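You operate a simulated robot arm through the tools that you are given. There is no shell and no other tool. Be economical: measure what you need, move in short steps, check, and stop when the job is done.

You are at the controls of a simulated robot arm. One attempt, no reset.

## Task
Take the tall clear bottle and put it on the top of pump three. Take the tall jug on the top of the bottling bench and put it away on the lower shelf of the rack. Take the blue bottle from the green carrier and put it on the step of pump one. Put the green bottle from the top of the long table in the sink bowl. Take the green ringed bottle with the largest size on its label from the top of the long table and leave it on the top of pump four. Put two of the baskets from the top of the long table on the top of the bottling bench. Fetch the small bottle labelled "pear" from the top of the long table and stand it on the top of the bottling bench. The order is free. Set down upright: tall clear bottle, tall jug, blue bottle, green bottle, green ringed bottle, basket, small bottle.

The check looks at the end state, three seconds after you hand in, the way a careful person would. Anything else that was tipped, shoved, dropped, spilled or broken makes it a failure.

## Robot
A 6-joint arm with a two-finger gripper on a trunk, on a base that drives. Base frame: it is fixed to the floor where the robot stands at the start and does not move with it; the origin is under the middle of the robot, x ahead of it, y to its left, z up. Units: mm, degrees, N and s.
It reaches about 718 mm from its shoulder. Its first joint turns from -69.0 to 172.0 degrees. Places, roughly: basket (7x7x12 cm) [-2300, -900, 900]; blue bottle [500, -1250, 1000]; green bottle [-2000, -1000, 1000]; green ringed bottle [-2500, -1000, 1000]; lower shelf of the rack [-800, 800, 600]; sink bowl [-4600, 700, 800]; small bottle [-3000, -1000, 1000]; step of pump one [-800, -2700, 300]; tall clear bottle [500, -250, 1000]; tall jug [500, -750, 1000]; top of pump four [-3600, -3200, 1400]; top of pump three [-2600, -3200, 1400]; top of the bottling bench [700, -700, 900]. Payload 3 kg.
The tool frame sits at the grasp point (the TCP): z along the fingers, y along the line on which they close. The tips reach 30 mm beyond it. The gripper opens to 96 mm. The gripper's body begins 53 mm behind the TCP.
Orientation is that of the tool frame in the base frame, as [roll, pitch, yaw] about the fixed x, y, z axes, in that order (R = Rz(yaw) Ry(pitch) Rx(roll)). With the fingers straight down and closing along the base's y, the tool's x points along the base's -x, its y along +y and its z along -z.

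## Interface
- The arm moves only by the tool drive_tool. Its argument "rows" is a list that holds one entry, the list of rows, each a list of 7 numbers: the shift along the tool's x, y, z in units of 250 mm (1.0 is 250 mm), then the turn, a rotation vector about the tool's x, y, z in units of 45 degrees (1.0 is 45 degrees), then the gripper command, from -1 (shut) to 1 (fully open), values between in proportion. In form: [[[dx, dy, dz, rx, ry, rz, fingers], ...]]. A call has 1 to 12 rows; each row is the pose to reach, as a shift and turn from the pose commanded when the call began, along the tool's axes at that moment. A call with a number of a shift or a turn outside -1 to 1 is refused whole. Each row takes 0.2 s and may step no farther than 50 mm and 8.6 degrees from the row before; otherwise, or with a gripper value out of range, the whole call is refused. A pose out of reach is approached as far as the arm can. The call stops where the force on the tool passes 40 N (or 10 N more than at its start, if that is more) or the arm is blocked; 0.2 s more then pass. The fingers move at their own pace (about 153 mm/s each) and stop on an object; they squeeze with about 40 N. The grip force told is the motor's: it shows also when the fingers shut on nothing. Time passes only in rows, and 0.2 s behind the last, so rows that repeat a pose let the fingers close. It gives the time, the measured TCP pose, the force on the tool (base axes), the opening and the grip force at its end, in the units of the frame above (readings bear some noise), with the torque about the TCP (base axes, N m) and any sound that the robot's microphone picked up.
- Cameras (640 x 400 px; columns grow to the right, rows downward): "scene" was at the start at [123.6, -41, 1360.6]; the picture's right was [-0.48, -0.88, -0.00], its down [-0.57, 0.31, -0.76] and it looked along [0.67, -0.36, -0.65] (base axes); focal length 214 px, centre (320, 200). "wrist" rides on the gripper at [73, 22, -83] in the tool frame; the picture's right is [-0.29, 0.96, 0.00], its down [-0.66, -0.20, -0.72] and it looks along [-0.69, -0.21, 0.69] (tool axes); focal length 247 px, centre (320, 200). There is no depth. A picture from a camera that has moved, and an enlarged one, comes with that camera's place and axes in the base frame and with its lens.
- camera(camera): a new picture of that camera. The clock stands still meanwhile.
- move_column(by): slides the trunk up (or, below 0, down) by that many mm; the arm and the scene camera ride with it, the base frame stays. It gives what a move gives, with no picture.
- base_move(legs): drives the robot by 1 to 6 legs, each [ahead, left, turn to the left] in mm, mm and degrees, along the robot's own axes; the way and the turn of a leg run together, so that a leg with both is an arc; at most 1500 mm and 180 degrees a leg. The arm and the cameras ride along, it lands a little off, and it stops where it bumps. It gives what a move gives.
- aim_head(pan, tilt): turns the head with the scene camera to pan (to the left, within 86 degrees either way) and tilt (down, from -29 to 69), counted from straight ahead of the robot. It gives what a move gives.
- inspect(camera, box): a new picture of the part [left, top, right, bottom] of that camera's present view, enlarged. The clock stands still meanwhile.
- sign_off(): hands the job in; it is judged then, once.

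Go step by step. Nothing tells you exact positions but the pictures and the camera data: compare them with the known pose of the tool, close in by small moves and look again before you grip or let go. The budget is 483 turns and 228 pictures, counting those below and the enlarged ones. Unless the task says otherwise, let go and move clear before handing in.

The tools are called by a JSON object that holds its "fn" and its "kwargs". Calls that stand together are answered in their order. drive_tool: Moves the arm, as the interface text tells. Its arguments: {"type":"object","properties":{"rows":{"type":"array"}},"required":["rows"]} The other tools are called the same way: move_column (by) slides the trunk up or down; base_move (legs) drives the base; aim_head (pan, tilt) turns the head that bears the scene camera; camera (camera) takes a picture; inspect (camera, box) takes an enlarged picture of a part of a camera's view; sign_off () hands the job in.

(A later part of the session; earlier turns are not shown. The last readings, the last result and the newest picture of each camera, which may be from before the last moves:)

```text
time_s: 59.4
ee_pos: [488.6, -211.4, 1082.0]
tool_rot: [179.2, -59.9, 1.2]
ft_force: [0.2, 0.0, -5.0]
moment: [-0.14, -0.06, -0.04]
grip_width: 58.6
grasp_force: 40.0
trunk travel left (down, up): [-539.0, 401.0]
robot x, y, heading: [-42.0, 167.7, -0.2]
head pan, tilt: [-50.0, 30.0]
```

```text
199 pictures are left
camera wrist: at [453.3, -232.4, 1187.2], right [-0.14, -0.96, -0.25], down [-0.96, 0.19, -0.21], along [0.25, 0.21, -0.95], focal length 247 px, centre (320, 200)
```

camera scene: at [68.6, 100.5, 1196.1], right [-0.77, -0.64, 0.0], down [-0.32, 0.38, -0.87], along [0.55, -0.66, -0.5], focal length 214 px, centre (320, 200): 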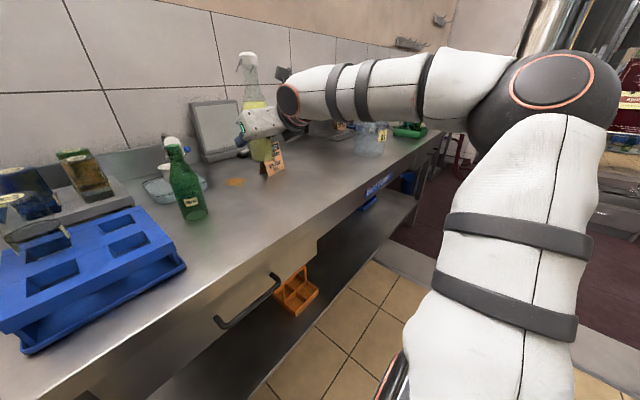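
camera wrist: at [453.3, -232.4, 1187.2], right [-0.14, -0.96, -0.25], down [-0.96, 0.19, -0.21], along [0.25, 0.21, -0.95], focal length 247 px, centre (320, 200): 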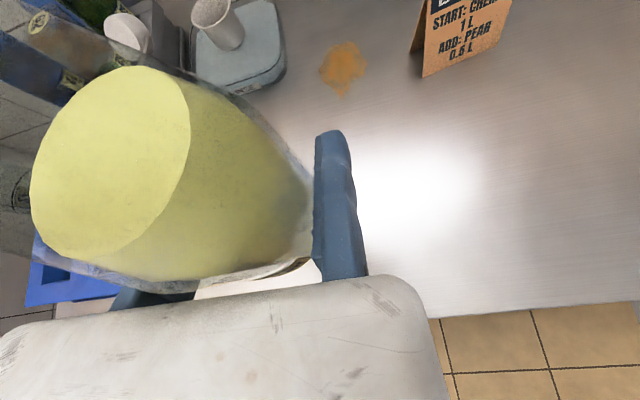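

The bottle is up and upright (≈5 N). I back away from the bench and look around for the route to the pumps.

{"fn": "base_move", "kwargs": {"legs": [[-500, 0, 0]]}}

{"fn": "aim_head", "kwargs": {"pan": -85, "tilt": 15}}

{"fn": "camera", "kwargs": {"camera": "scene"}}

```text
time_s: 62.4
ee_pos: [-15.2, -210.9, 1082.1]
tool_rot: [179.1, -59.8, 1.4]
ft_force: [0.0, -0.2, -4.4]
moment: [-0.14, -0.05, -0.02]
grip_width: 58.2
grasp_force: 39.9
trunk travel left (down, up): [-539.0, 401.0]
robot x, y, heading: [-543.2, 172.9, 0.1]
head pan, tilt: [-50.0, 30.0]
```

```text
time_s: 63.4
ee_pos: [-14.2, -209.6, 1082.5]
tool_rot: [179.2, -59.9, 1.3]
ft_force: [-0.3, 0.4, -5.1]
moment: [-0.12, -0.02, -0.01]
grip_width: 58.4
grasp_force: 40.5
trunk travel left (down, up): [-539.0, 401.0]
robot x, y, heading: [-544.9, 169.9, 0.1]
head pan, tilt: [-85.0, 15.0]
```

```text
198 pictures are left
camera scene: at [-485.0, 77.8, 1220.3], right [-1.0, -0.09, 0.0], down [-0.02, 0.26, -0.97], along [0.08, -0.96, -0.26], focal length 214 px, centre (320, 200)
```

scene: 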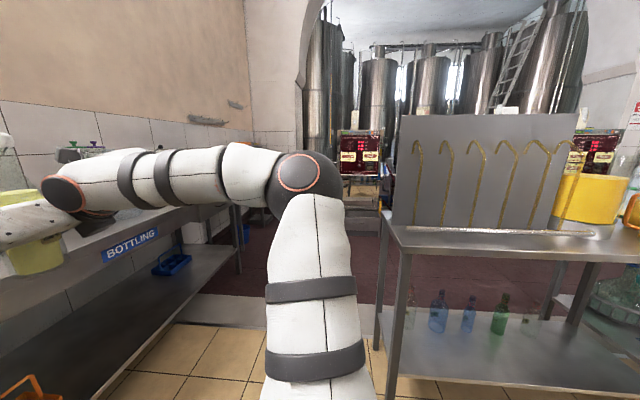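

There's a second table with hooks, its left end around x≈-700, leaving a passage next to the bottling bench. I turn right 90° and look.

{"fn": "base_move", "kwargs": {"legs": [[0, 0, -90]]}}

{"fn": "aim_head", "kwargs": {"pan": 0, "tilt": 25}}

{"fn": "camera", "kwargs": {"camera": "scene"}}

{"fn": "aim_head", "kwargs": {"pan": -70, "tilt": 15}}

{"fn": "camera", "kwargs": {"camera": "scene"}}

```text
time_s: 67.6
ee_pos: [-918.3, -362.1, 1082.0]
tool_rot: [179.0, -59.9, -87.9]
ft_force: [0.3, 0.7, -4.8]
moment: [-0.03, 0.12, 0.01]
grip_width: 58.5
grasp_force: 40.3
trunk travel left (down, up): [-539.0, 401.0]
robot x, y, heading: [-544.4, 171.5, -89.5]
head pan, tilt: [-85.0, 15.0]
```

```text
time_s: 69.2
ee_pos: [-917.2, -361.6, 1082.4]
tool_rot: [179.2, -59.9, -88.0]
ft_force: [0.0, 0.4, -4.7]
moment: [-0.06, 0.15, 0.02]
grip_width: 58.4
grasp_force: 40.4
trunk travel left (down, up): [-539.0, 401.0]
robot x, y, heading: [-544.1, 171.4, -89.2]
head pan, tilt: [0.0, 25.0]
```

```text
197 pictures are left
camera scene: at [-543.1, 28.6, 1204.1], right [-1.0, -0.01, 0.0], down [0.0, 0.42, -0.91], along [0.01, -0.91, -0.42], focal length 214 px, centre (320, 200)
```

scene: 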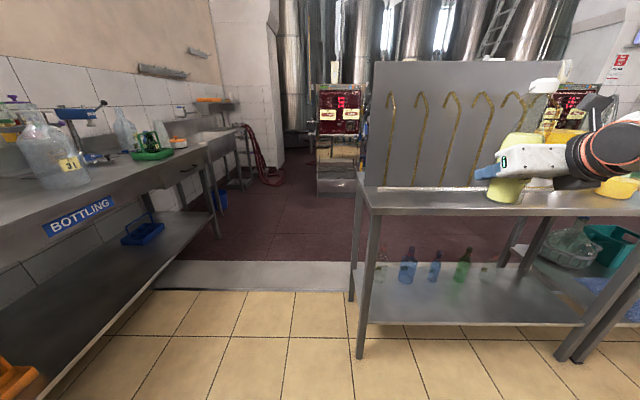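

```text
time_s: 70.6
ee_pos: [-918.0, -361.6, 1081.9]
tool_rot: [179.1, -59.9, -87.9]
ft_force: [0.6, 0.0, -4.7]
moment: [-0.06, 0.17, 0.02]
grip_width: 58.2
grasp_force: 39.6
trunk travel left (down, up): [-539.0, 401.0]
robot x, y, heading: [-540.9, 172.0, -89.3]
head pan, tilt: [-70.0, 15.0]
```

```text
196 pictures are left
camera scene: at [-631.5, 87.5, 1220.3], right [-0.35, 0.93, 0.0], down [0.24, 0.09, -0.97], along [-0.9, -0.34, -0.26], focal length 214 px, centre (320, 200)
```

scene: 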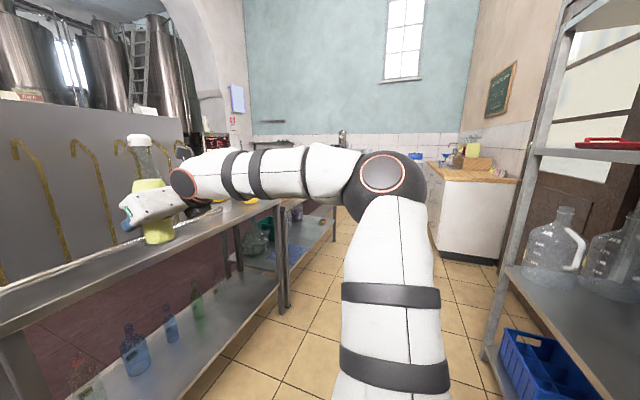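

The passage runs between x≈-657 and 375. I strafe left to x≈-50, look, then drive through.

{"fn": "base_move", "kwargs": {"legs": [[0, 490, 0]]}}

{"fn": "aim_head", "kwargs": {"pan": -20, "tilt": 35}}

{"fn": "camera", "kwargs": {"camera": "scene"}}

```text
time_s: 73.5
ee_pos: [-433.1, -355.7, 1082.1]
tool_rot: [179.1, -59.8, -87.9]
ft_force: [0.6, -0.3, -5.5]
moment: [-0.01, 0.16, -0.03]
grip_width: 58.2
grasp_force: 40.1
trunk travel left (down, up): [-539.0, 401.0]
robot x, y, heading: [-55.6, 179.8, -89.3]
head pan, tilt: [-70.0, 15.0]
```

```text
time_s: 74.7
ee_pos: [-432.2, -355.0, 1081.9]
tool_rot: [179.1, -60.0, -88.1]
ft_force: [-0.7, 0.8, -4.6]
moment: [-0.02, 0.15, -0.03]
grip_width: 58.4
grasp_force: 39.9
trunk travel left (down, up): [-539.0, 401.0]
robot x, y, heading: [-58.3, 181.1, -89.3]
head pan, tilt: [-20.0, 35.0]
```

```text
195 pictures are left
camera scene: at [-87.8, 43.6, 1188.4], right [-0.94, 0.33, 0.0], down [0.19, 0.54, -0.82], along [-0.27, -0.77, -0.57], focal length 214 px, centre (320, 200)
```

scene: 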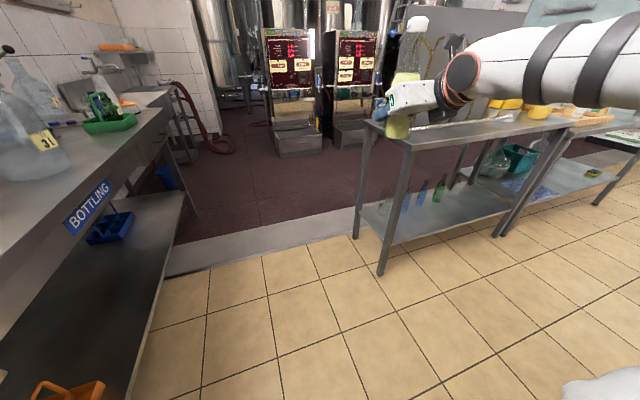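

Table end is at x≈-650, so I'm clear. I drive forward 1900 mm into the pump room and look right.

{"fn": "base_move", "kwargs": {"legs": [[1000, 0, 0], [900, 0, 0]]}}

{"fn": "aim_head", "kwargs": {"pan": -45, "tilt": 15}}

{"fn": "camera", "kwargs": {"camera": "scene"}}

{"fn": "aim_head", "kwargs": {"pan": -86, "tilt": 15}}

{"fn": "camera", "kwargs": {"camera": "scene"}}

```text
time_s: 84.1
ee_pos: [-413.1, -2243.0, 1081.5]
tool_rot: [179.1, -59.8, -88.2]
ft_force: [-0.4, 0.4, -5.5]
moment: [-0.07, 0.16, 0.02]
grip_width: 58.4
grasp_force: 39.6
trunk travel left (down, up): [-539.0, 401.0]
robot x, y, heading: [-34.7, -1708.6, -89.4]
head pan, tilt: [-20.0, 35.0]
```

```text
time_s: 85.0
ee_pos: [-413.1, -2243.1, 1081.7]
tool_rot: [179.1, -59.8, -88.2]
ft_force: [-1.1, -0.6, -4.9]
moment: [-0.05, 0.1, 0.0]
grip_width: 58.3
grasp_force: 40.3
trunk travel left (down, up): [-539.0, 401.0]
robot x, y, heading: [-35.2, -1710.6, -89.6]
head pan, tilt: [-45.0, 15.0]
```

```text
194 pictures are left
camera scene: at [-102.0, -1829.3, 1220.2], right [-0.71, 0.7, 0.0], down [0.18, 0.19, -0.97], along [-0.68, -0.69, -0.26], focal length 214 px, centre (320, 200)
```

scene: 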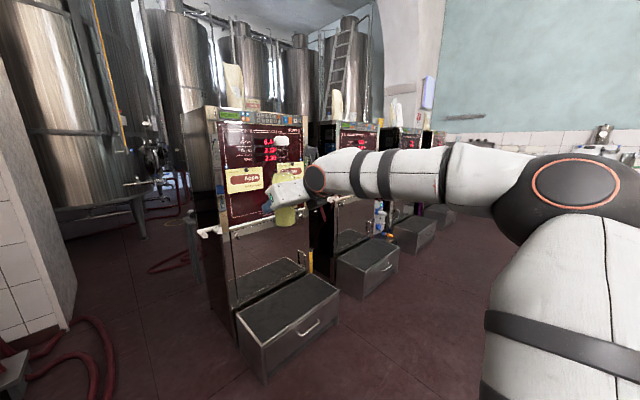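

```text
time_s: 86.1
ee_pos: [-411.6, -2243.7, 1082.9]
tool_rot: [179.2, -59.8, -88.1]
ft_force: [-0.6, 0.0, -5.3]
moment: [0.0, 0.15, 0.02]
grip_width: 58.6
grasp_force: 39.5
trunk travel left (down, up): [-539.0, 401.0]
robot x, y, heading: [-37.0, -1711.0, -89.4]
head pan, tilt: [-85.9, 15.0]
```

```text
193 pictures are left
camera scene: at [-129.7, -1770.1, 1220.3], right [-0.08, 1.0, 0.0], down [0.26, 0.02, -0.97], along [-0.96, -0.08, -0.26], focal length 214 px, centre (320, 200)
```

scene: 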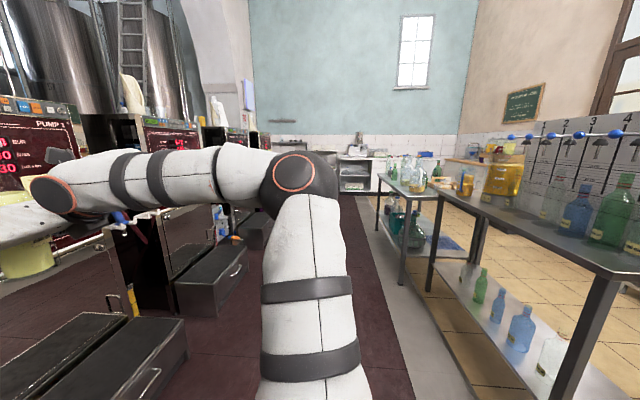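

Four pumps stand in a row with step boxes in front (front at y≈-2580), and the aisle is clear. I strafe right toward pump three.

{"fn": "base_move", "kwargs": {"legs": [[0, -1050, 0], [0, -950, 0]]}}

{"fn": "aim_head", "kwargs": {"pan": -15, "tilt": 0}}

{"fn": "camera", "kwargs": {"camera": "scene"}}

```text
time_s: 96.1
ee_pos: [-2424.1, -2250.8, 1082.2]
tool_rot: [179.0, -59.9, -88.5]
ft_force: [-0.5, 0.4, -5.3]
moment: [-0.05, 0.16, -0.05]
grip_width: 58.5
grasp_force: 40.3
trunk travel left (down, up): [-539.0, 401.0]
robot x, y, heading: [-2043.1, -1719.5, -89.7]
head pan, tilt: [-85.9, 15.0]
```

```text
time_s: 97.5
ee_pos: [-2423.5, -2252.2, 1081.6]
tool_rot: [179.0, -59.8, -88.4]
ft_force: [0.3, -0.6, -5.0]
moment: [-0.02, 0.14, -0.01]
grip_width: 58.3
grasp_force: 39.3
trunk travel left (down, up): [-539.0, 401.0]
robot x, y, heading: [-2045.4, -1722.7, -89.7]
head pan, tilt: [-15.0, 0.0]
```

```text
192 pictures are left
camera scene: at [-2069.3, -1858.6, 1244.5], right [-0.97, 0.25, 0.0], down [0.0, 0.0, -1.0], along [-0.25, -0.97, 0.0], focal length 214 px, centre (320, 200)
```

scene: 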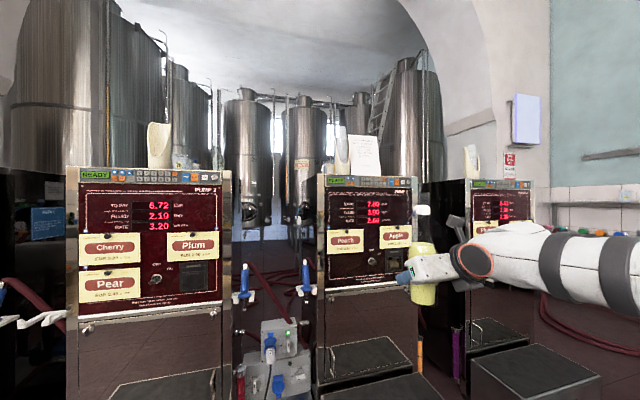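

Pump three is centred near x≈-2640 and its top is about z 1400. I raise the trunk fully to see its top.

{"fn": "move_column", "kwargs": {"by": 400}}

{"fn": "aim_head", "kwargs": {"pan": -25, "tilt": 15}}

{"fn": "camera", "kwargs": {"camera": "scene"}}

{"fn": "inspect", "kwargs": {"camera": "scene", "box": [180, 120, 480, 320]}}

```text
time_s: 101.4
ee_pos: [-2423.7, -2251.0, 1482.1]
tool_rot: [179.1, -59.8, -88.4]
ft_force: [-0.2, 0.4, -5.4]
moment: [-0.04, 0.14, 0.01]
grip_width: 58.6
grasp_force: 39.8
trunk travel left (down, up): [-939.0, 1.0]
robot x, y, heading: [-2045.1, -1717.2, -89.8]
head pan, tilt: [-15.0, 0.0]
```

```text
time_s: 102.1
ee_pos: [-2423.5, -2251.5, 1481.8]
tool_rot: [179.1, -59.7, -88.4]
ft_force: [-0.5, -0.2, -5.3]
moment: [-0.04, 0.18, -0.03]
grip_width: 58.4
grasp_force: 40.0
trunk travel left (down, up): [-939.0, 1.0]
robot x, y, heading: [-2046.7, -1721.1, -89.4]
head pan, tilt: [-25.0, 15.0]
```

```text
191 pictures are left
camera scene: at [-2085.6, -1856.8, 1620.4], right [-0.91, 0.42, 0.0], down [0.11, 0.24, -0.97], along [-0.4, -0.88, -0.26], focal length 214 px, centre (320, 200)
```

scene: 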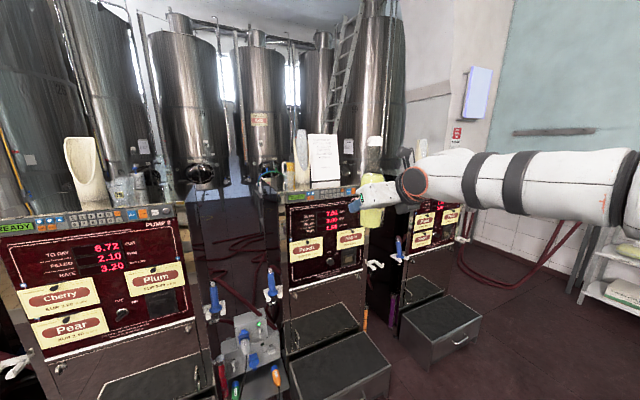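

```text
2.00 times, centred on (330, 220) of scene
camera zoom: at [-2085.6, -1856.8, 1620.4], right [-0.91, 0.42, 0.0], down [0.11, 0.24, -0.97], along [-0.4, -0.88, -0.26], focal length 429 px, centre (300, 160)
```

zoom: 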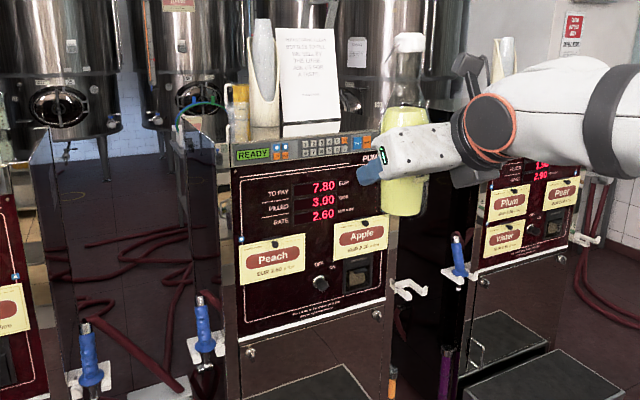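

Pump three's top carries a brush jar, a cup and a leaning sheet on its left part. I move right and closer to see the free area from more directly above.

{"fn": "base_move", "kwargs": {"legs": [[0, -400, 0], [200, 0, 0]]}}

{"fn": "aim_head", "kwargs": {"pan": 0, "tilt": 20}}

{"fn": "camera", "kwargs": {"camera": "scene"}}

{"fn": "inspect", "kwargs": {"camera": "scene", "box": [220, 100, 460, 260]}}

```text
time_s: 105.8
ee_pos: [-2823.1, -2447.5, 1483.6]
tool_rot: [179.1, -60.0, -88.5]
ft_force: [0.6, 1.0, -5.3]
moment: [-0.03, 0.11, 0.01]
grip_width: 58.1
grasp_force: 39.8
trunk travel left (down, up): [-939.0, 1.0]
robot x, y, heading: [-2445.3, -1921.0, -89.7]
head pan, tilt: [-25.0, 15.0]
```

```text
time_s: 106.7
ee_pos: [-2825.6, -2453.4, 1480.8]
tool_rot: [179.1, -59.8, -88.5]
ft_force: [-0.2, -0.4, -4.9]
moment: [-0.01, 0.14, 0.01]
grip_width: 58.7
grasp_force: 39.8
trunk travel left (down, up): [-939.0, 1.0]
robot x, y, heading: [-2442.4, -1923.1, -89.6]
head pan, tilt: [0.0, 20.0]
```

```text
189 pictures are left
camera scene: at [-2446.6, -2067.7, 1612.1], right [-1.0, 0.0, 0.0], down [0.0, 0.34, -0.94], along [0.0, -0.94, -0.34], focal length 214 px, centre (320, 200)
```

scene: 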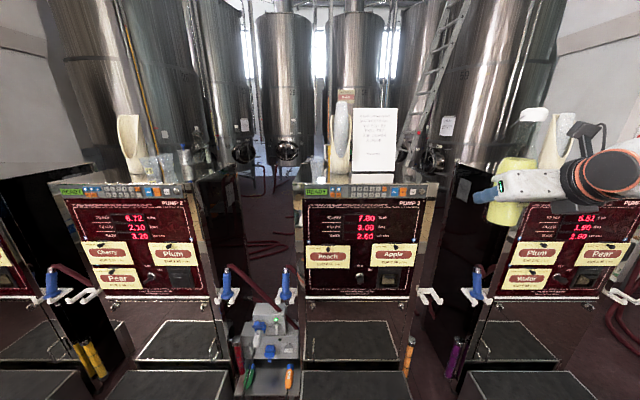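

```text
2.50 times, centred on (340, 180) of scene
camera zoom: at [-2446.6, -2067.7, 1612.1], right [-1.0, 0.0, 0.0], down [0.0, 0.34, -0.94], along [0.0, -0.94, -0.34], focal length 536 px, centre (270, 250)
```

zoom: 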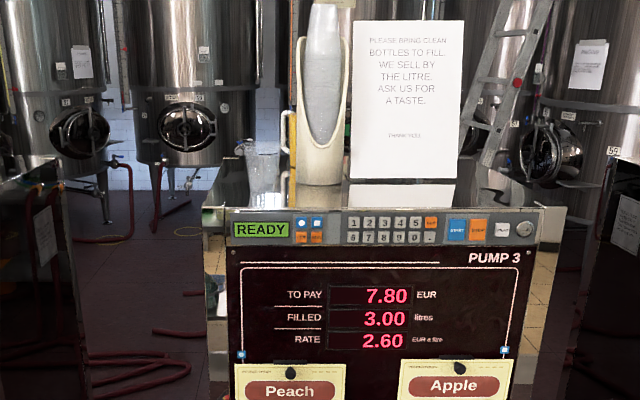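

Pump three's free area is the right-front part of its top (x≈-2800, y≈-2930). The step box protrudes to y≈-2580, so I check my base's own footprint by looking down.

{"fn": "aim_head", "kwargs": {"pan": 0, "tilt": 69}}

{"fn": "camera", "kwargs": {"camera": "scene"}}

```text
time_s: 107.9
ee_pos: [-2824.4, -2453.0, 1481.7]
tool_rot: [179.1, -59.7, -88.5]
ft_force: [1.5, 0.1, -4.6]
moment: [-0.03, 0.17, 0.01]
grip_width: 58.5
grasp_force: 40.1
trunk travel left (down, up): [-939.0, 1.0]
robot x, y, heading: [-2446.2, -1921.4, -89.9]
head pan, tilt: [0.0, 68.8]
```

```text
187 pictures are left
camera scene: at [-2446.4, -2029.6, 1544.7], right [-1.0, 0.0, 0.0], down [0.0, 0.93, -0.36], along [0.0, -0.36, -0.93], focal length 214 px, centre (320, 200)
```

scene: 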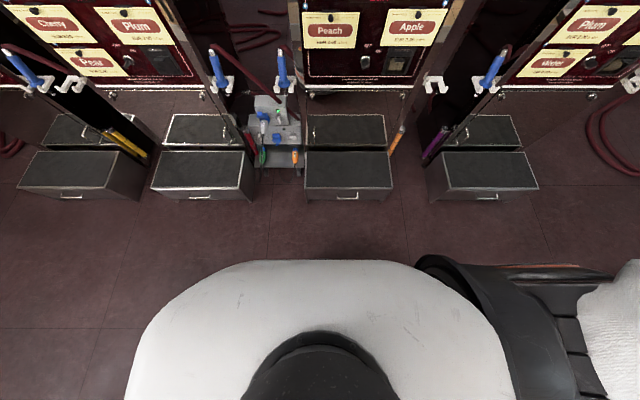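

My body front is only ~210 mm ahead of centre, so I can get close enough. I raise the tool 30 mm for clearance first.

{"fn": "drive_tool", "kwargs": {"rows": [[[0.104, 0, -0.06, 0, 0, 0, -1]]]}}

{"fn": "base_move", "kwargs": {"legs": [[300, 0, 0]]}}

{"fn": "aim_head", "kwargs": {"pan": -30, "tilt": 25}}

{"fn": "camera", "kwargs": {"camera": "scene"}}

{"fn": "camera", "kwargs": {"camera": "wrist"}}

```text
time_s: 108.3
ee_pos: [-2808.6, -2443.1, 1503.3]
tool_rot: [178.8, -59.9, -88.8]
ft_force: [0.5, 0.9, -5.1]
moment: [-0.02, 0.17, -0.02]
grip_width: 58.4
grasp_force: 39.6
out of reach, approached as far as the arm can: row 1
trunk travel left (down, up): [-939.0, 1.0]
robot x, y, heading: [-2445.6, -1923.0, -89.6]
head pan, tilt: [0.0, 68.8]
```

```text
time_s: 110.3
ee_pos: [-2811.6, -2740.0, 1503.8]
tool_rot: [178.9, -60.1, -89.1]
ft_force: [-0.2, 1.6, -5.9]
moment: [-0.03, 0.15, 0.01]
grip_width: 58.6
grasp_force: 40.4
trunk travel left (down, up): [-939.0, 1.0]
robot x, y, heading: [-2444.1, -2223.6, -90.2]
head pan, tilt: [0.0, 68.8]
```

```text
time_s: 111.5
ee_pos: [-2813.7, -2741.9, 1503.7]
tool_rot: [179.0, -60.0, -89.0]
ft_force: [0.6, 0.6, -4.1]
moment: [-0.04, 0.15, 0.01]
grip_width: 58.3
grasp_force: 40.2
trunk travel left (down, up): [-939.0, 1.0]
robot x, y, heading: [-2445.5, -2220.9, -90.1]
head pan, tilt: [-30.0, 25.0]
```

```text
186 pictures are left
camera scene: at [-2492.4, -2352.7, 1604.1], right [-0.87, 0.5, 0.0], down [0.21, 0.37, -0.91], along [-0.45, -0.78, -0.42], focal length 214 px, centre (320, 200)
```

scene: 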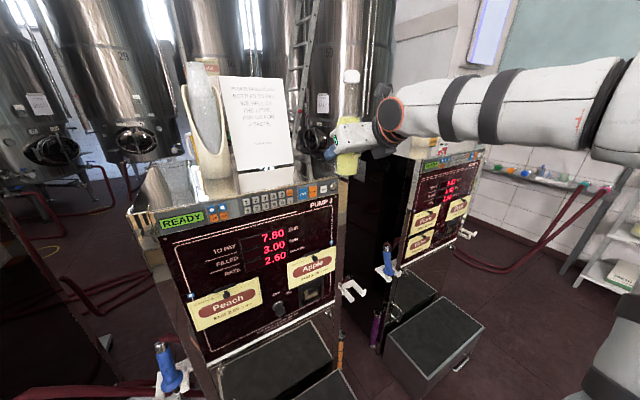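

```text
185 pictures are left
camera wrist: at [-2834.9, -2704.9, 1607.9], right [-0.96, 0.15, -0.24], down [0.2, 0.96, -0.21], along [0.2, -0.25, -0.95], focal length 247 px, centre (320, 200)
```

wrist: 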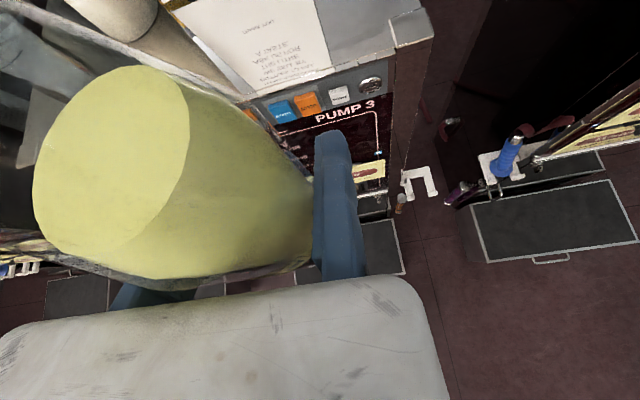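

The mirror-like top is free near the right front. I need to know the base's true footprint, so I look down at the left-front side.

{"fn": "aim_head", "kwargs": {"pan": 60, "tilt": 69}}

{"fn": "camera", "kwargs": {"camera": "scene"}}

```text
time_s: 113.1
ee_pos: [-2813.4, -2742.4, 1502.1]
tool_rot: [178.7, -60.0, -89.0]
ft_force: [-0.9, 0.2, -5.0]
moment: [-0.03, 0.16, 0.0]
grip_width: 58.2
grasp_force: 40.4
trunk travel left (down, up): [-939.0, 1.0]
robot x, y, heading: [-2447.0, -2223.3, -89.9]
head pan, tilt: [60.0, 68.8]
```

```text
184 pictures are left
camera scene: at [-2398.0, -2301.5, 1544.8], right [-0.5, -0.87, 0.0], down [-0.81, 0.47, -0.36], along [0.31, -0.18, -0.93], focal length 214 px, centre (320, 200)
```

scene: 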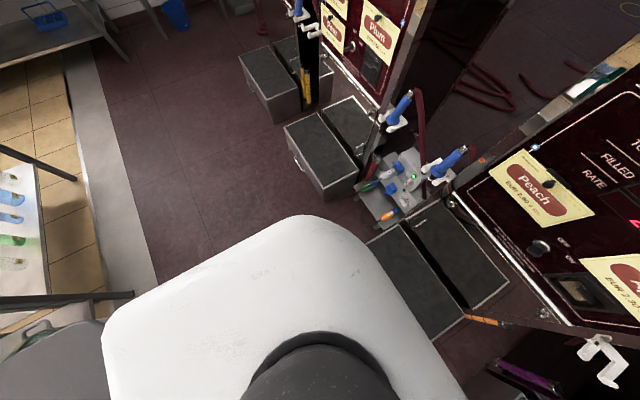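

The base stays within ~240 mm of centre in front. Turning left 25° pushes the right-mounted arm further over the pump, so I shift right 255 mm and turn.

{"fn": "base_move", "kwargs": {"legs": [[0, -255, 0], [0, 0, 25]]}}

{"fn": "aim_head", "kwargs": {"pan": -45, "tilt": 30}}

{"fn": "camera", "kwargs": {"camera": "scene"}}

{"fn": "camera", "kwargs": {"camera": "wrist"}}

```text
time_s: 116.2
ee_pos: [-2818.9, -2848.0, 1502.3]
tool_rot: [178.9, -60.0, -64.3]
ft_force: [-0.4, 0.7, -5.2]
moment: [-0.11, 0.15, -0.01]
grip_width: 58.6
grasp_force: 39.7
trunk travel left (down, up): [-939.0, 1.0]
robot x, y, heading: [-2704.2, -2223.4, -65.5]
head pan, tilt: [60.0, 68.8]
```

```text
time_s: 118.0
ee_pos: [-2817.0, -2848.8, 1502.2]
tool_rot: [178.9, -60.0, -64.1]
ft_force: [0.3, -0.2, -4.4]
moment: [-0.1, 0.14, 0.03]
grip_width: 58.5
grasp_force: 40.2
trunk travel left (down, up): [-939.0, 1.0]
robot x, y, heading: [-2702.9, -2220.4, -65.1]
head pan, tilt: [-45.0, 30.0]
```

```text
183 pictures are left
camera scene: at [-2712.5, -2353.9, 1596.1], right [-0.94, 0.35, 0.0], down [0.17, 0.47, -0.87], along [-0.3, -0.81, -0.5], focal length 214 px, centre (320, 200)
```

scene: 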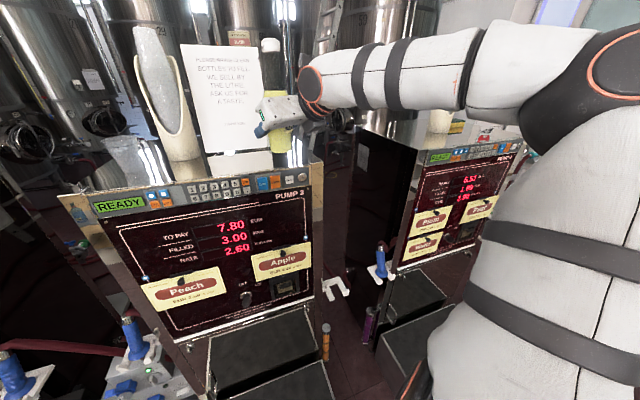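

```text
182 pictures are left
camera wrist: at [-2852.0, -2824.2, 1607.7], right [-0.93, -0.27, -0.24], down [-0.22, 0.95, -0.21], along [0.29, -0.14, -0.95], focal length 247 px, centre (320, 200)
```

wrist: 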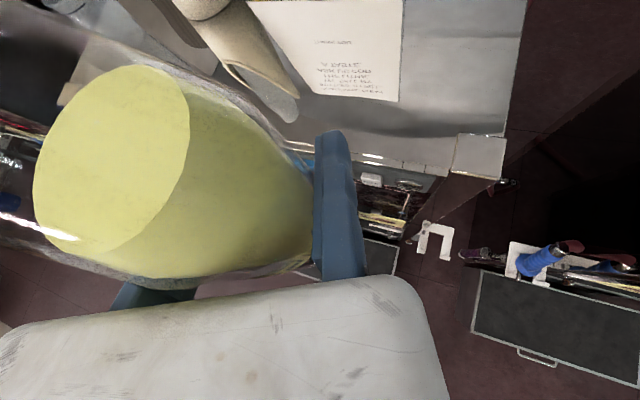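

The top's front edge is at y≈-2900 and right edge x≈-2915; the sign's base is at y≈-3075. I aim to set the bottle at about (-2830,-2960), moving the base in first.

{"fn": "base_move", "kwargs": {"legs": [[54, -74, 0]]}}

{"fn": "drive_tool", "kwargs": {"rows": [[[0, 0, 0.08, 0, 0, 0, -1], [0, 0, 0.16, 0, 0, 0, -1]]]}}

{"fn": "camera", "kwargs": {"camera": "scene"}}

{"fn": "camera", "kwargs": {"camera": "wrist"}}

```text
time_s: 119.2
ee_pos: [-2859.0, -2922.7, 1506.0]
tool_rot: [178.4, -60.1, -63.8]
ft_force: [1.1, 2.0, -5.6]
moment: [-0.08, 0.13, -0.02]
grip_width: 58.4
grasp_force: 40.1
trunk travel left (down, up): [-939.0, 1.0]
robot x, y, heading: [-2744.1, -2300.8, -65.2]
head pan, tilt: [-45.0, 30.0]
```

```text
time_s: 119.8
ee_pos: [-2852.9, -2951.3, 1475.5]
tool_rot: [178.7, -60.1, -64.1]
ft_force: [-0.5, 0.5, -4.9]
moment: [-0.07, 0.13, 0.0]
grip_width: 58.5
grasp_force: 39.8
out of reach, approached as far as the arm can: row 1, 2
trunk travel left (down, up): [-939.0, 1.0]
robot x, y, heading: [-2745.6, -2301.3, -65.3]
head pan, tilt: [-45.0, 30.0]
```

```text
181 pictures are left
camera scene: at [-2754.8, -2432.8, 1596.2], right [-0.94, 0.35, 0.0], down [0.17, 0.47, -0.87], along [-0.3, -0.81, -0.5], focal length 214 px, centre (320, 200)
```

scene: 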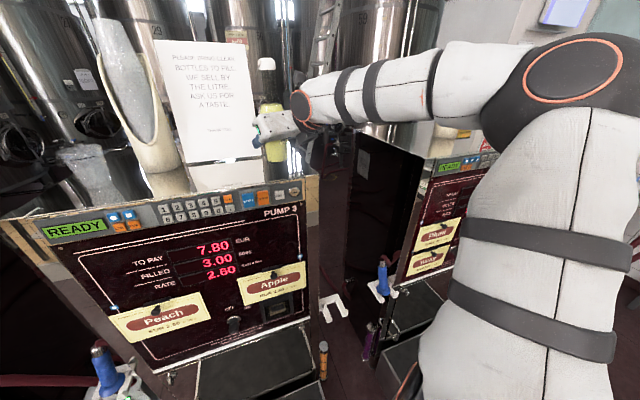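

```text
180 pictures are left
camera wrist: at [-2887.7, -2926.8, 1580.4], right [-0.93, -0.27, -0.24], down [-0.22, 0.95, -0.21], along [0.29, -0.15, -0.95], focal length 247 px, centre (320, 200)
```

wrist: 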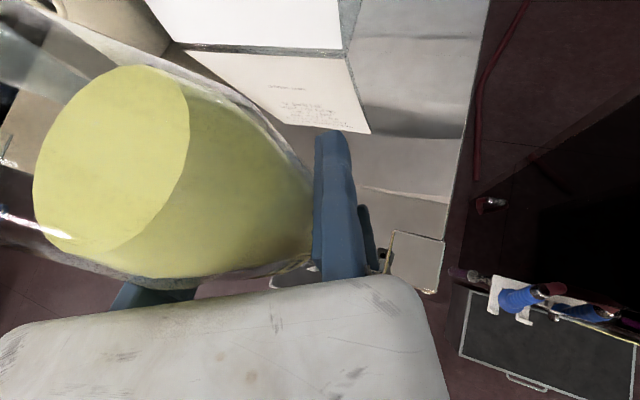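

The bottle is now ~35 mm behind the front edge; I want it further in. I creep the base 35 mm forward.

{"fn": "base_move", "kwargs": {"legs": [[32, -15, 0]]}}

{"fn": "camera", "kwargs": {"camera": "wrist"}}

```text
time_s: 120.6
ee_pos: [-2854.0, -2963.7, 1474.3]
tool_rot: [178.8, -59.8, -64.2]
ft_force: [0.4, -0.2, -4.7]
moment: [-0.09, 0.11, -0.05]
grip_width: 58.2
grasp_force: 39.9
trunk travel left (down, up): [-939.0, 1.0]
robot x, y, heading: [-2747.1, -2310.9, -65.0]
head pan, tilt: [-45.0, 30.0]
stopped in leg 1: the robot was blocked; the commanded pose is now the measured one
```

```text
179 pictures are left
camera wrist: at [-2888.7, -2937.8, 1579.0], right [-0.93, -0.27, -0.24], down [-0.22, 0.95, -0.21], along [0.29, -0.14, -0.95], focal length 247 px, centre (320, 200)
```

wrist: 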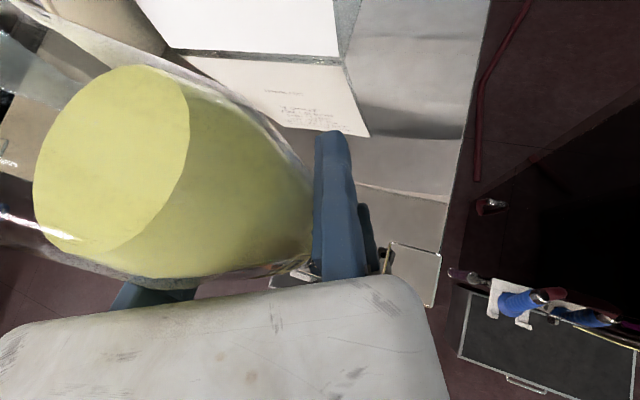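

Blocked by the step, so that's the base limit. The bottle is now ~50 mm in from the edge. I extend along the tool direction, which also lowers it, and watch for contact.

{"fn": "drive_tool", "kwargs": {"rows": [[[0, 0, 0.04, 0, 0, 0, -1], [0, 0, 0.08, 0, 0, 0, -1]]]}}

{"fn": "inspect", "kwargs": {"camera": "scene", "box": [180, 40, 360, 220]}}

```text
time_s: 121.2
ee_pos: [-2850.6, -2974.7, 1460.6]
tool_rot: [178.7, -60.2, -64.1]
ft_force: [-0.1, -0.5, -4.5]
moment: [-0.07, 0.13, -0.01]
grip_width: 58.2
grasp_force: 40.3
out of reach, approached as far as the arm can: row 1, 2
trunk travel left (down, up): [-939.0, 1.0]
robot x, y, heading: [-2743.4, -2312.3, -65.2]
head pan, tilt: [-45.0, 30.0]
```

```text
2.22 times, centred on (270, 130) of scene
camera zoom: at [-2757.1, -2444.3, 1596.1], right [-0.94, 0.34, 0.0], down [0.17, 0.47, -0.87], along [-0.3, -0.81, -0.5], focal length 477 px, centre (431, 356)
```

zoom: 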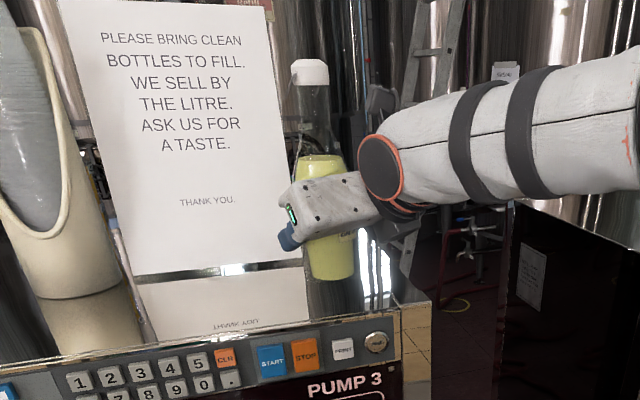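

The bottle is well inside the top and almost down. I lower in small trunk steps watching the force.

{"fn": "move_column", "kwargs": {"by": -5}}

{"fn": "move_column", "kwargs": {"by": -5}}

```text
time_s: 121.8
ee_pos: [-2851.5, -2973.6, 1455.4]
tool_rot: [178.8, -60.2, -64.1]
ft_force: [-0.1, -0.4, -4.1]
moment: [-0.12, 0.1, 0.01]
grip_width: 58.5
grasp_force: 40.1
trunk travel left (down, up): [-934.0, 6.0]
robot x, y, heading: [-2745.2, -2311.5, -65.2]
head pan, tilt: [-45.0, 30.0]
```

```text
time_s: 122.3
ee_pos: [-2852.2, -2973.7, 1450.7]
tool_rot: [178.7, -60.3, -64.1]
ft_force: [-0.4, 0.1, -5.0]
moment: [-0.1, 0.13, 0.0]
grip_width: 58.2
grasp_force: 39.9
trunk travel left (down, up): [-929.0, 11.0]
robot x, y, heading: [-2747.7, -2312.2, -65.2]
head pan, tilt: [-45.0, 30.0]
```

{"fn": "move_column", "kwargs": {"by": -5}}

{"fn": "move_column", "kwargs": {"by": -5}}

{"fn": "inspect", "kwargs": {"camera": "scene", "box": [240, 60, 360, 180]}}

```text
time_s: 122.8
ee_pos: [-2850.6, -2974.8, 1446.6]
tool_rot: [178.6, -60.1, -64.1]
ft_force: [0.2, 0.1, -5.0]
moment: [-0.13, 0.11, 0.01]
grip_width: 58.3
grasp_force: 40.1
trunk travel left (down, up): [-924.0, 16.0]
robot x, y, heading: [-2745.0, -2310.9, -65.1]
head pan, tilt: [-45.0, 30.0]
```

```text
time_s: 123.4
ee_pos: [-2850.9, -2973.7, 1441.4]
tool_rot: [178.8, -60.2, -64.1]
ft_force: [0.2, -0.7, -4.6]
moment: [-0.07, 0.12, -0.01]
grip_width: 58.5
grasp_force: 40.0
trunk travel left (down, up): [-919.0, 21.0]
robot x, y, heading: [-2743.8, -2313.4, -65.0]
head pan, tilt: [-45.0, 30.0]
```

```text
3.33 times, centred on (300, 120) of scene
camera zoom: at [-2757.5, -2443.9, 1576.0], right [-0.94, 0.34, 0.0], down [0.17, 0.47, -0.87], along [-0.3, -0.81, -0.5], focal length 715 px, centre (387, 467)
```

zoom: 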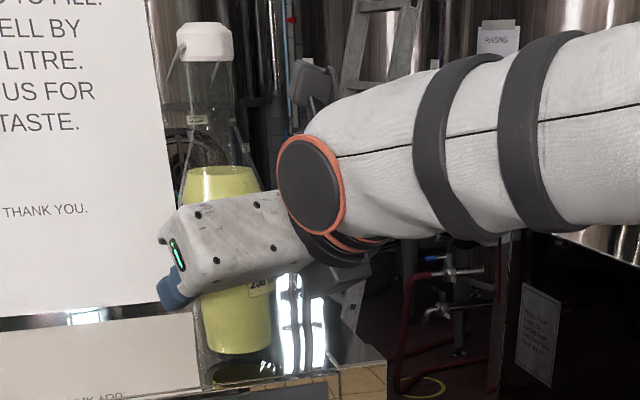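

The bottle's reflection shows a gap of several millimetres still. I keep lowering.

{"fn": "move_column", "kwargs": {"by": -4}}

{"fn": "move_column", "kwargs": {"by": -4}}

{"fn": "inspect", "kwargs": {"camera": "scene", "box": [240, 60, 360, 180]}}

```text
time_s: 123.9
ee_pos: [-2850.8, -2974.2, 1435.9]
tool_rot: [178.7, -60.2, -64.1]
ft_force: [-0.2, 0.4, -4.5]
moment: [-0.09, 0.1, -0.01]
grip_width: 58.5
grasp_force: 40.2
trunk travel left (down, up): [-915.0, 25.0]
robot x, y, heading: [-2745.3, -2314.5, -65.1]
head pan, tilt: [-45.0, 30.0]
```

```text
time_s: 124.4
ee_pos: [-2851.9, -2974.3, 1434.0]
tool_rot: [178.6, -60.1, -64.1]
ft_force: [0.5, -0.6, -5.5]
moment: [-0.06, 0.12, -0.01]
grip_width: 58.5
grasp_force: 40.7
trunk travel left (down, up): [-911.0, 29.0]
robot x, y, heading: [-2743.9, -2313.6, -65.3]
head pan, tilt: [-45.0, 30.0]
```

```text
3.33 times, centred on (300, 120) of scene
camera zoom: at [-2757.5, -2443.9, 1568.1], right [-0.94, 0.34, 0.0], down [0.17, 0.47, -0.87], along [-0.3, -0.81, -0.5], focal length 715 px, centre (387, 467)
```

zoom: 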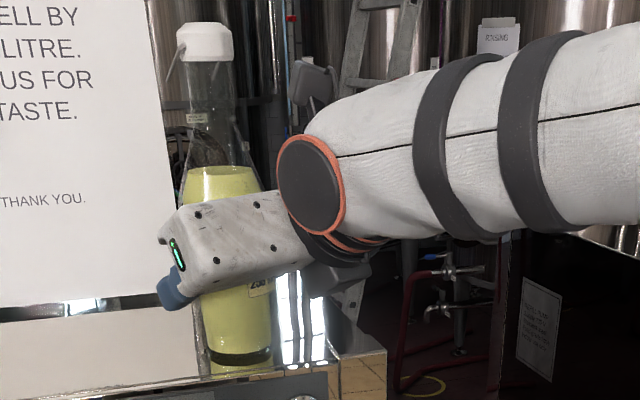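

Almost touching now. Continue in 3 mm steps.

{"fn": "move_column", "kwargs": {"by": -3}}

{"fn": "move_column", "kwargs": {"by": -3}}

```text
time_s: 125.0
ee_pos: [-2851.7, -2973.7, 1432.2]
tool_rot: [178.5, -60.4, -64.0]
ft_force: [0.1, -4.0, 5.4]
moment: [0.11, -0.25, -0.14]
grip_width: 58.4
grasp_force: 39.9
trunk travel left (down, up): [-908.0, 32.0]
robot x, y, heading: [-2747.5, -2310.0, -64.9]
head pan, tilt: [-45.0, 30.0]
```

```text
time_s: 125.5
ee_pos: [-2851.0, -2972.8, 1432.6]
tool_rot: [178.3, -60.8, -63.9]
ft_force: [-1.4, -10.9, 27.0]
moment: [0.61, -0.81, -0.29]
grip_width: 58.5
grasp_force: 39.6
trunk travel left (down, up): [-905.0, 35.0]
robot x, y, heading: [-2746.1, -2308.8, -65.0]
head pan, tilt: [-45.0, 30.0]
```

Contact. I back off 3 mm to relieve the load, open, and check.

{"fn": "move_column", "kwargs": {"by": 4}}

{"fn": "drive_tool", "kwargs": {"rows": [[[0, 0, 0, 0, 0, 0, 0.35], [0, 0, 0, 0, 0, 0, 0.6], [0, 0, 0, 0, 0, 0, 1], [0, 0, 0, 0, 0, 0, 1]]]}}

{"fn": "camera", "kwargs": {"camera": "wrist"}}

```text
time_s: 126.0
ee_pos: [-2850.8, -2972.5, 1433.3]
tool_rot: [178.7, -60.3, -64.0]
ft_force: [-1.3, -7.1, 18.6]
moment: [0.32, -0.71, -0.27]
grip_width: 58.2
grasp_force: 40.0
trunk travel left (down, up): [-909.0, 31.0]
robot x, y, heading: [-2749.1, -2314.1, -65.2]
head pan, tilt: [-45.0, 30.0]
```

```text
time_s: 127.0
ee_pos: [-2851.0, -2973.0, 1430.9]
tool_rot: [178.5, -60.2, -64.0]
ft_force: [-0.4, 0.1, 0.0]
moment: [0.01, -0.03, 0.02]
grip_width: 96.0
grasp_force: 0.0
trunk travel left (down, up): [-909.0, 31.0]
robot x, y, heading: [-2745.6, -2309.4, -65.0]
head pan, tilt: [-45.0, 30.0]
```

```text
175 pictures are left
camera wrist: at [-2886.1, -2947.8, 1536.6], right [-0.93, -0.27, -0.24], down [-0.22, 0.95, -0.22], along [0.29, -0.15, -0.95], focal length 247 px, centre (320, 200)
```

wrist: 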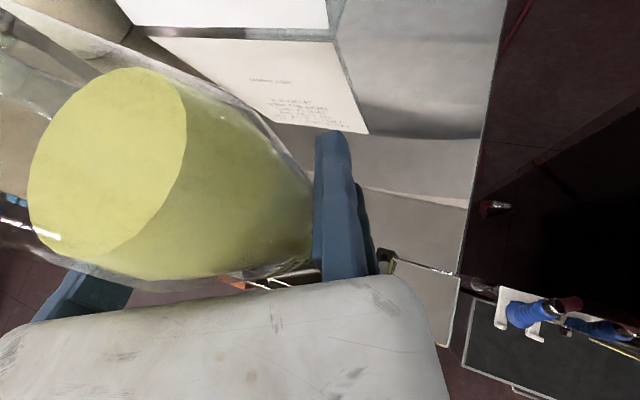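

Released and standing. I nudge the fixed finger off and back straight out.

{"fn": "drive_tool", "kwargs": {"rows": [[[0, 0.02, 0, 0, 0, 0, 1]]]}}

{"fn": "base_move", "kwargs": {"legs": [[-350, 0, 0]]}}

{"fn": "camera", "kwargs": {"camera": "scene"}}

```text
time_s: 127.4
ee_pos: [-2857.0, -2975.8, 1431.9]
tool_rot: [178.5, -60.3, -64.2]
ft_force: [0.7, 0.3, 0.5]
moment: [-0.01, -0.01, 0.0]
grip_width: 96.0
grasp_force: 0.1
trunk travel left (down, up): [-909.0, 31.0]
robot x, y, heading: [-2744.7, -2311.6, -65.3]
head pan, tilt: [-45.0, 30.0]
```

```text
time_s: 129.7
ee_pos: [-3001.7, -2659.1, 1429.7]
tool_rot: [178.5, -60.2, -63.9]
ft_force: [-0.3, -0.5, 0.5]
moment: [0.03, 0.04, -0.01]
grip_width: 96.1
grasp_force: 0.0
trunk travel left (down, up): [-909.0, 31.0]
robot x, y, heading: [-2893.1, -1992.8, -65.0]
head pan, tilt: [-45.0, 30.0]
```

```text
174 pictures are left
camera scene: at [-2904.5, -2125.4, 1566.1], right [-0.94, 0.34, 0.0], down [0.17, 0.47, -0.87], along [-0.3, -0.81, -0.5], focal length 214 px, centre (320, 200)
```

scene: 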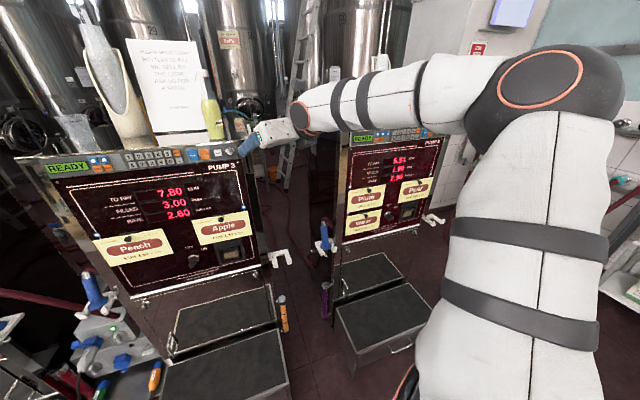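

The clear bottle stands on pump three. Next I turn to face the long table from this side and survey it.

{"fn": "base_move", "kwargs": {"legs": [[0, 0, 155]]}}

{"fn": "aim_head", "kwargs": {"pan": 20, "tilt": 30}}

{"fn": "camera", "kwargs": {"camera": "scene"}}

{"fn": "aim_head", "kwargs": {"pan": -35, "tilt": 30}}

{"fn": "camera", "kwargs": {"camera": "scene"}}

```text
time_s: 136.4
ee_pos: [-2506.4, -1443.3, 1432.1]
tool_rot: [178.4, -60.3, 90.2]
ft_force: [-0.4, 0.1, 0.1]
moment: [-0.02, 0.01, 0.04]
grip_width: 96.1
grasp_force: 0.1
trunk travel left (down, up): [-909.0, 31.0]
robot x, y, heading: [-2894.0, -1992.8, 89.2]
head pan, tilt: [-45.0, 30.0]
```

```text
time_s: 137.8
ee_pos: [-2506.3, -1442.5, 1430.5]
tool_rot: [178.6, -60.3, 90.1]
ft_force: [0.0, 0.9, -0.3]
moment: [-0.01, 0.01, 0.0]
grip_width: 95.9
grasp_force: 0.1
trunk travel left (down, up): [-909.0, 31.0]
robot x, y, heading: [-2894.6, -1990.9, 89.1]
head pan, tilt: [20.0, 30.0]
```

```text
173 pictures are left
camera scene: at [-2923.8, -1857.5, 1566.3], right [0.95, 0.33, 0.0], down [0.16, -0.47, -0.87], along [-0.28, 0.82, -0.5], focal length 214 px, centre (320, 200)
```

scene: 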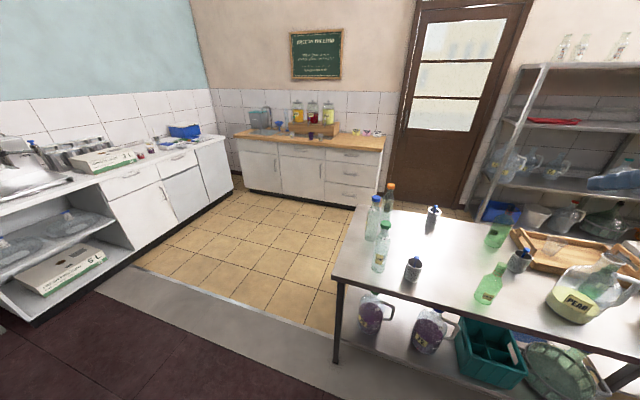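

```text
time_s: 139.0
ee_pos: [-2507.2, -1443.8, 1430.9]
tool_rot: [178.4, -60.3, 90.1]
ft_force: [0.3, -0.6, 0.1]
moment: [0.02, -0.02, 0.01]
grip_width: 95.7
grasp_force: 0.0
trunk travel left (down, up): [-909.0, 31.0]
robot x, y, heading: [-2893.9, -1995.3, 88.9]
head pan, tilt: [-35.0, 30.0]
```

```text
172 pictures are left
camera scene: at [-2841.4, -1869.7, 1566.2], right [0.81, -0.59, 0.0], down [-0.29, -0.41, -0.87], along [0.51, 0.7, -0.5], focal length 214 px, centre (320, 200)
```

scene: 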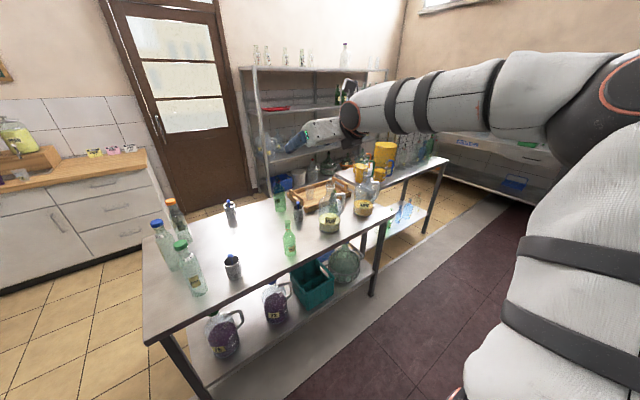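

The long table shows several bottles and small containers. I zoom in to read labels.

{"fn": "aim_head", "kwargs": {"pan": 5, "tilt": 35}}

{"fn": "camera", "kwargs": {"camera": "scene"}}

{"fn": "inspect", "kwargs": {"camera": "scene", "box": [220, 120, 420, 240]}}

{"fn": "inspect", "kwargs": {"camera": "scene", "box": [380, 120, 580, 260]}}

```text
time_s: 140.1
ee_pos: [-2506.3, -1443.0, 1431.6]
tool_rot: [178.5, -60.3, 90.0]
ft_force: [-0.2, -0.4, -0.9]
moment: [0.02, 0.02, 0.02]
grip_width: 96.2
grasp_force: 0.0
trunk travel left (down, up): [-909.0, 31.0]
robot x, y, heading: [-2895.7, -1992.8, 89.0]
head pan, tilt: [5.0, 35.0]
```

```text
171 pictures are left
camera scene: at [-2900.5, -1855.2, 1558.5], right [1.0, 0.07, 0.0], down [0.04, -0.57, -0.82], along [-0.06, 0.82, -0.57], focal length 214 px, centre (320, 200)
```

scene: 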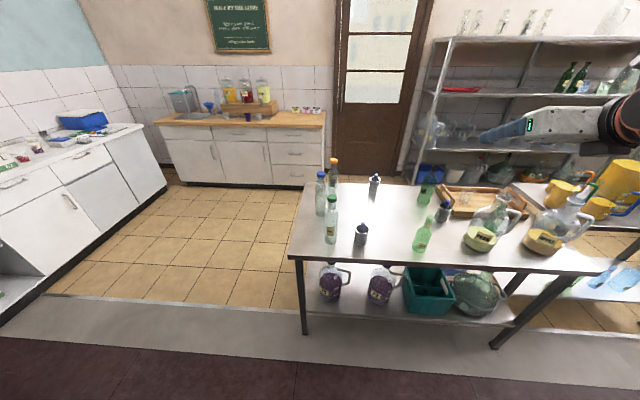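

```text
3.20 times, centred on (320, 180) of scene
camera zoom: at [-2900.5, -1855.2, 1558.5], right [1.0, 0.07, 0.0], down [0.04, -0.57, -0.82], along [-0.06, 0.82, -0.57], focal length 686 px, centre (320, 264)
```

zoom: 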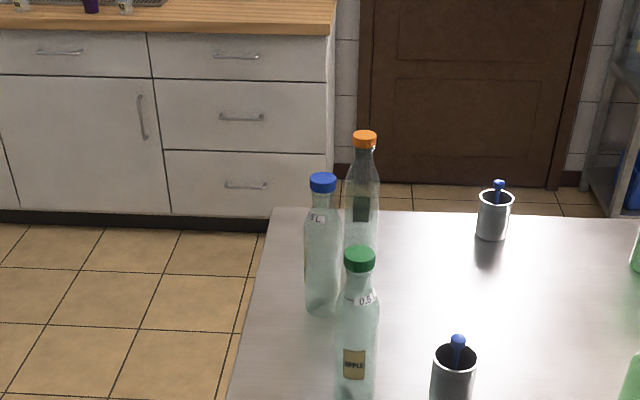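

```text
2.86 times, centred on (480, 190) of scene
camera zoom: at [-2900.5, -1855.2, 1558.5], right [1.0, 0.07, 0.0], down [0.04, -0.57, -0.82], along [-0.06, 0.82, -0.57], focal length 613 px, centre (-137, 229)
```

zoom: 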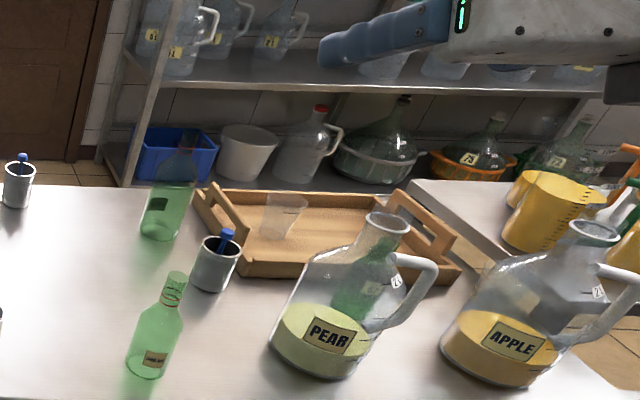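

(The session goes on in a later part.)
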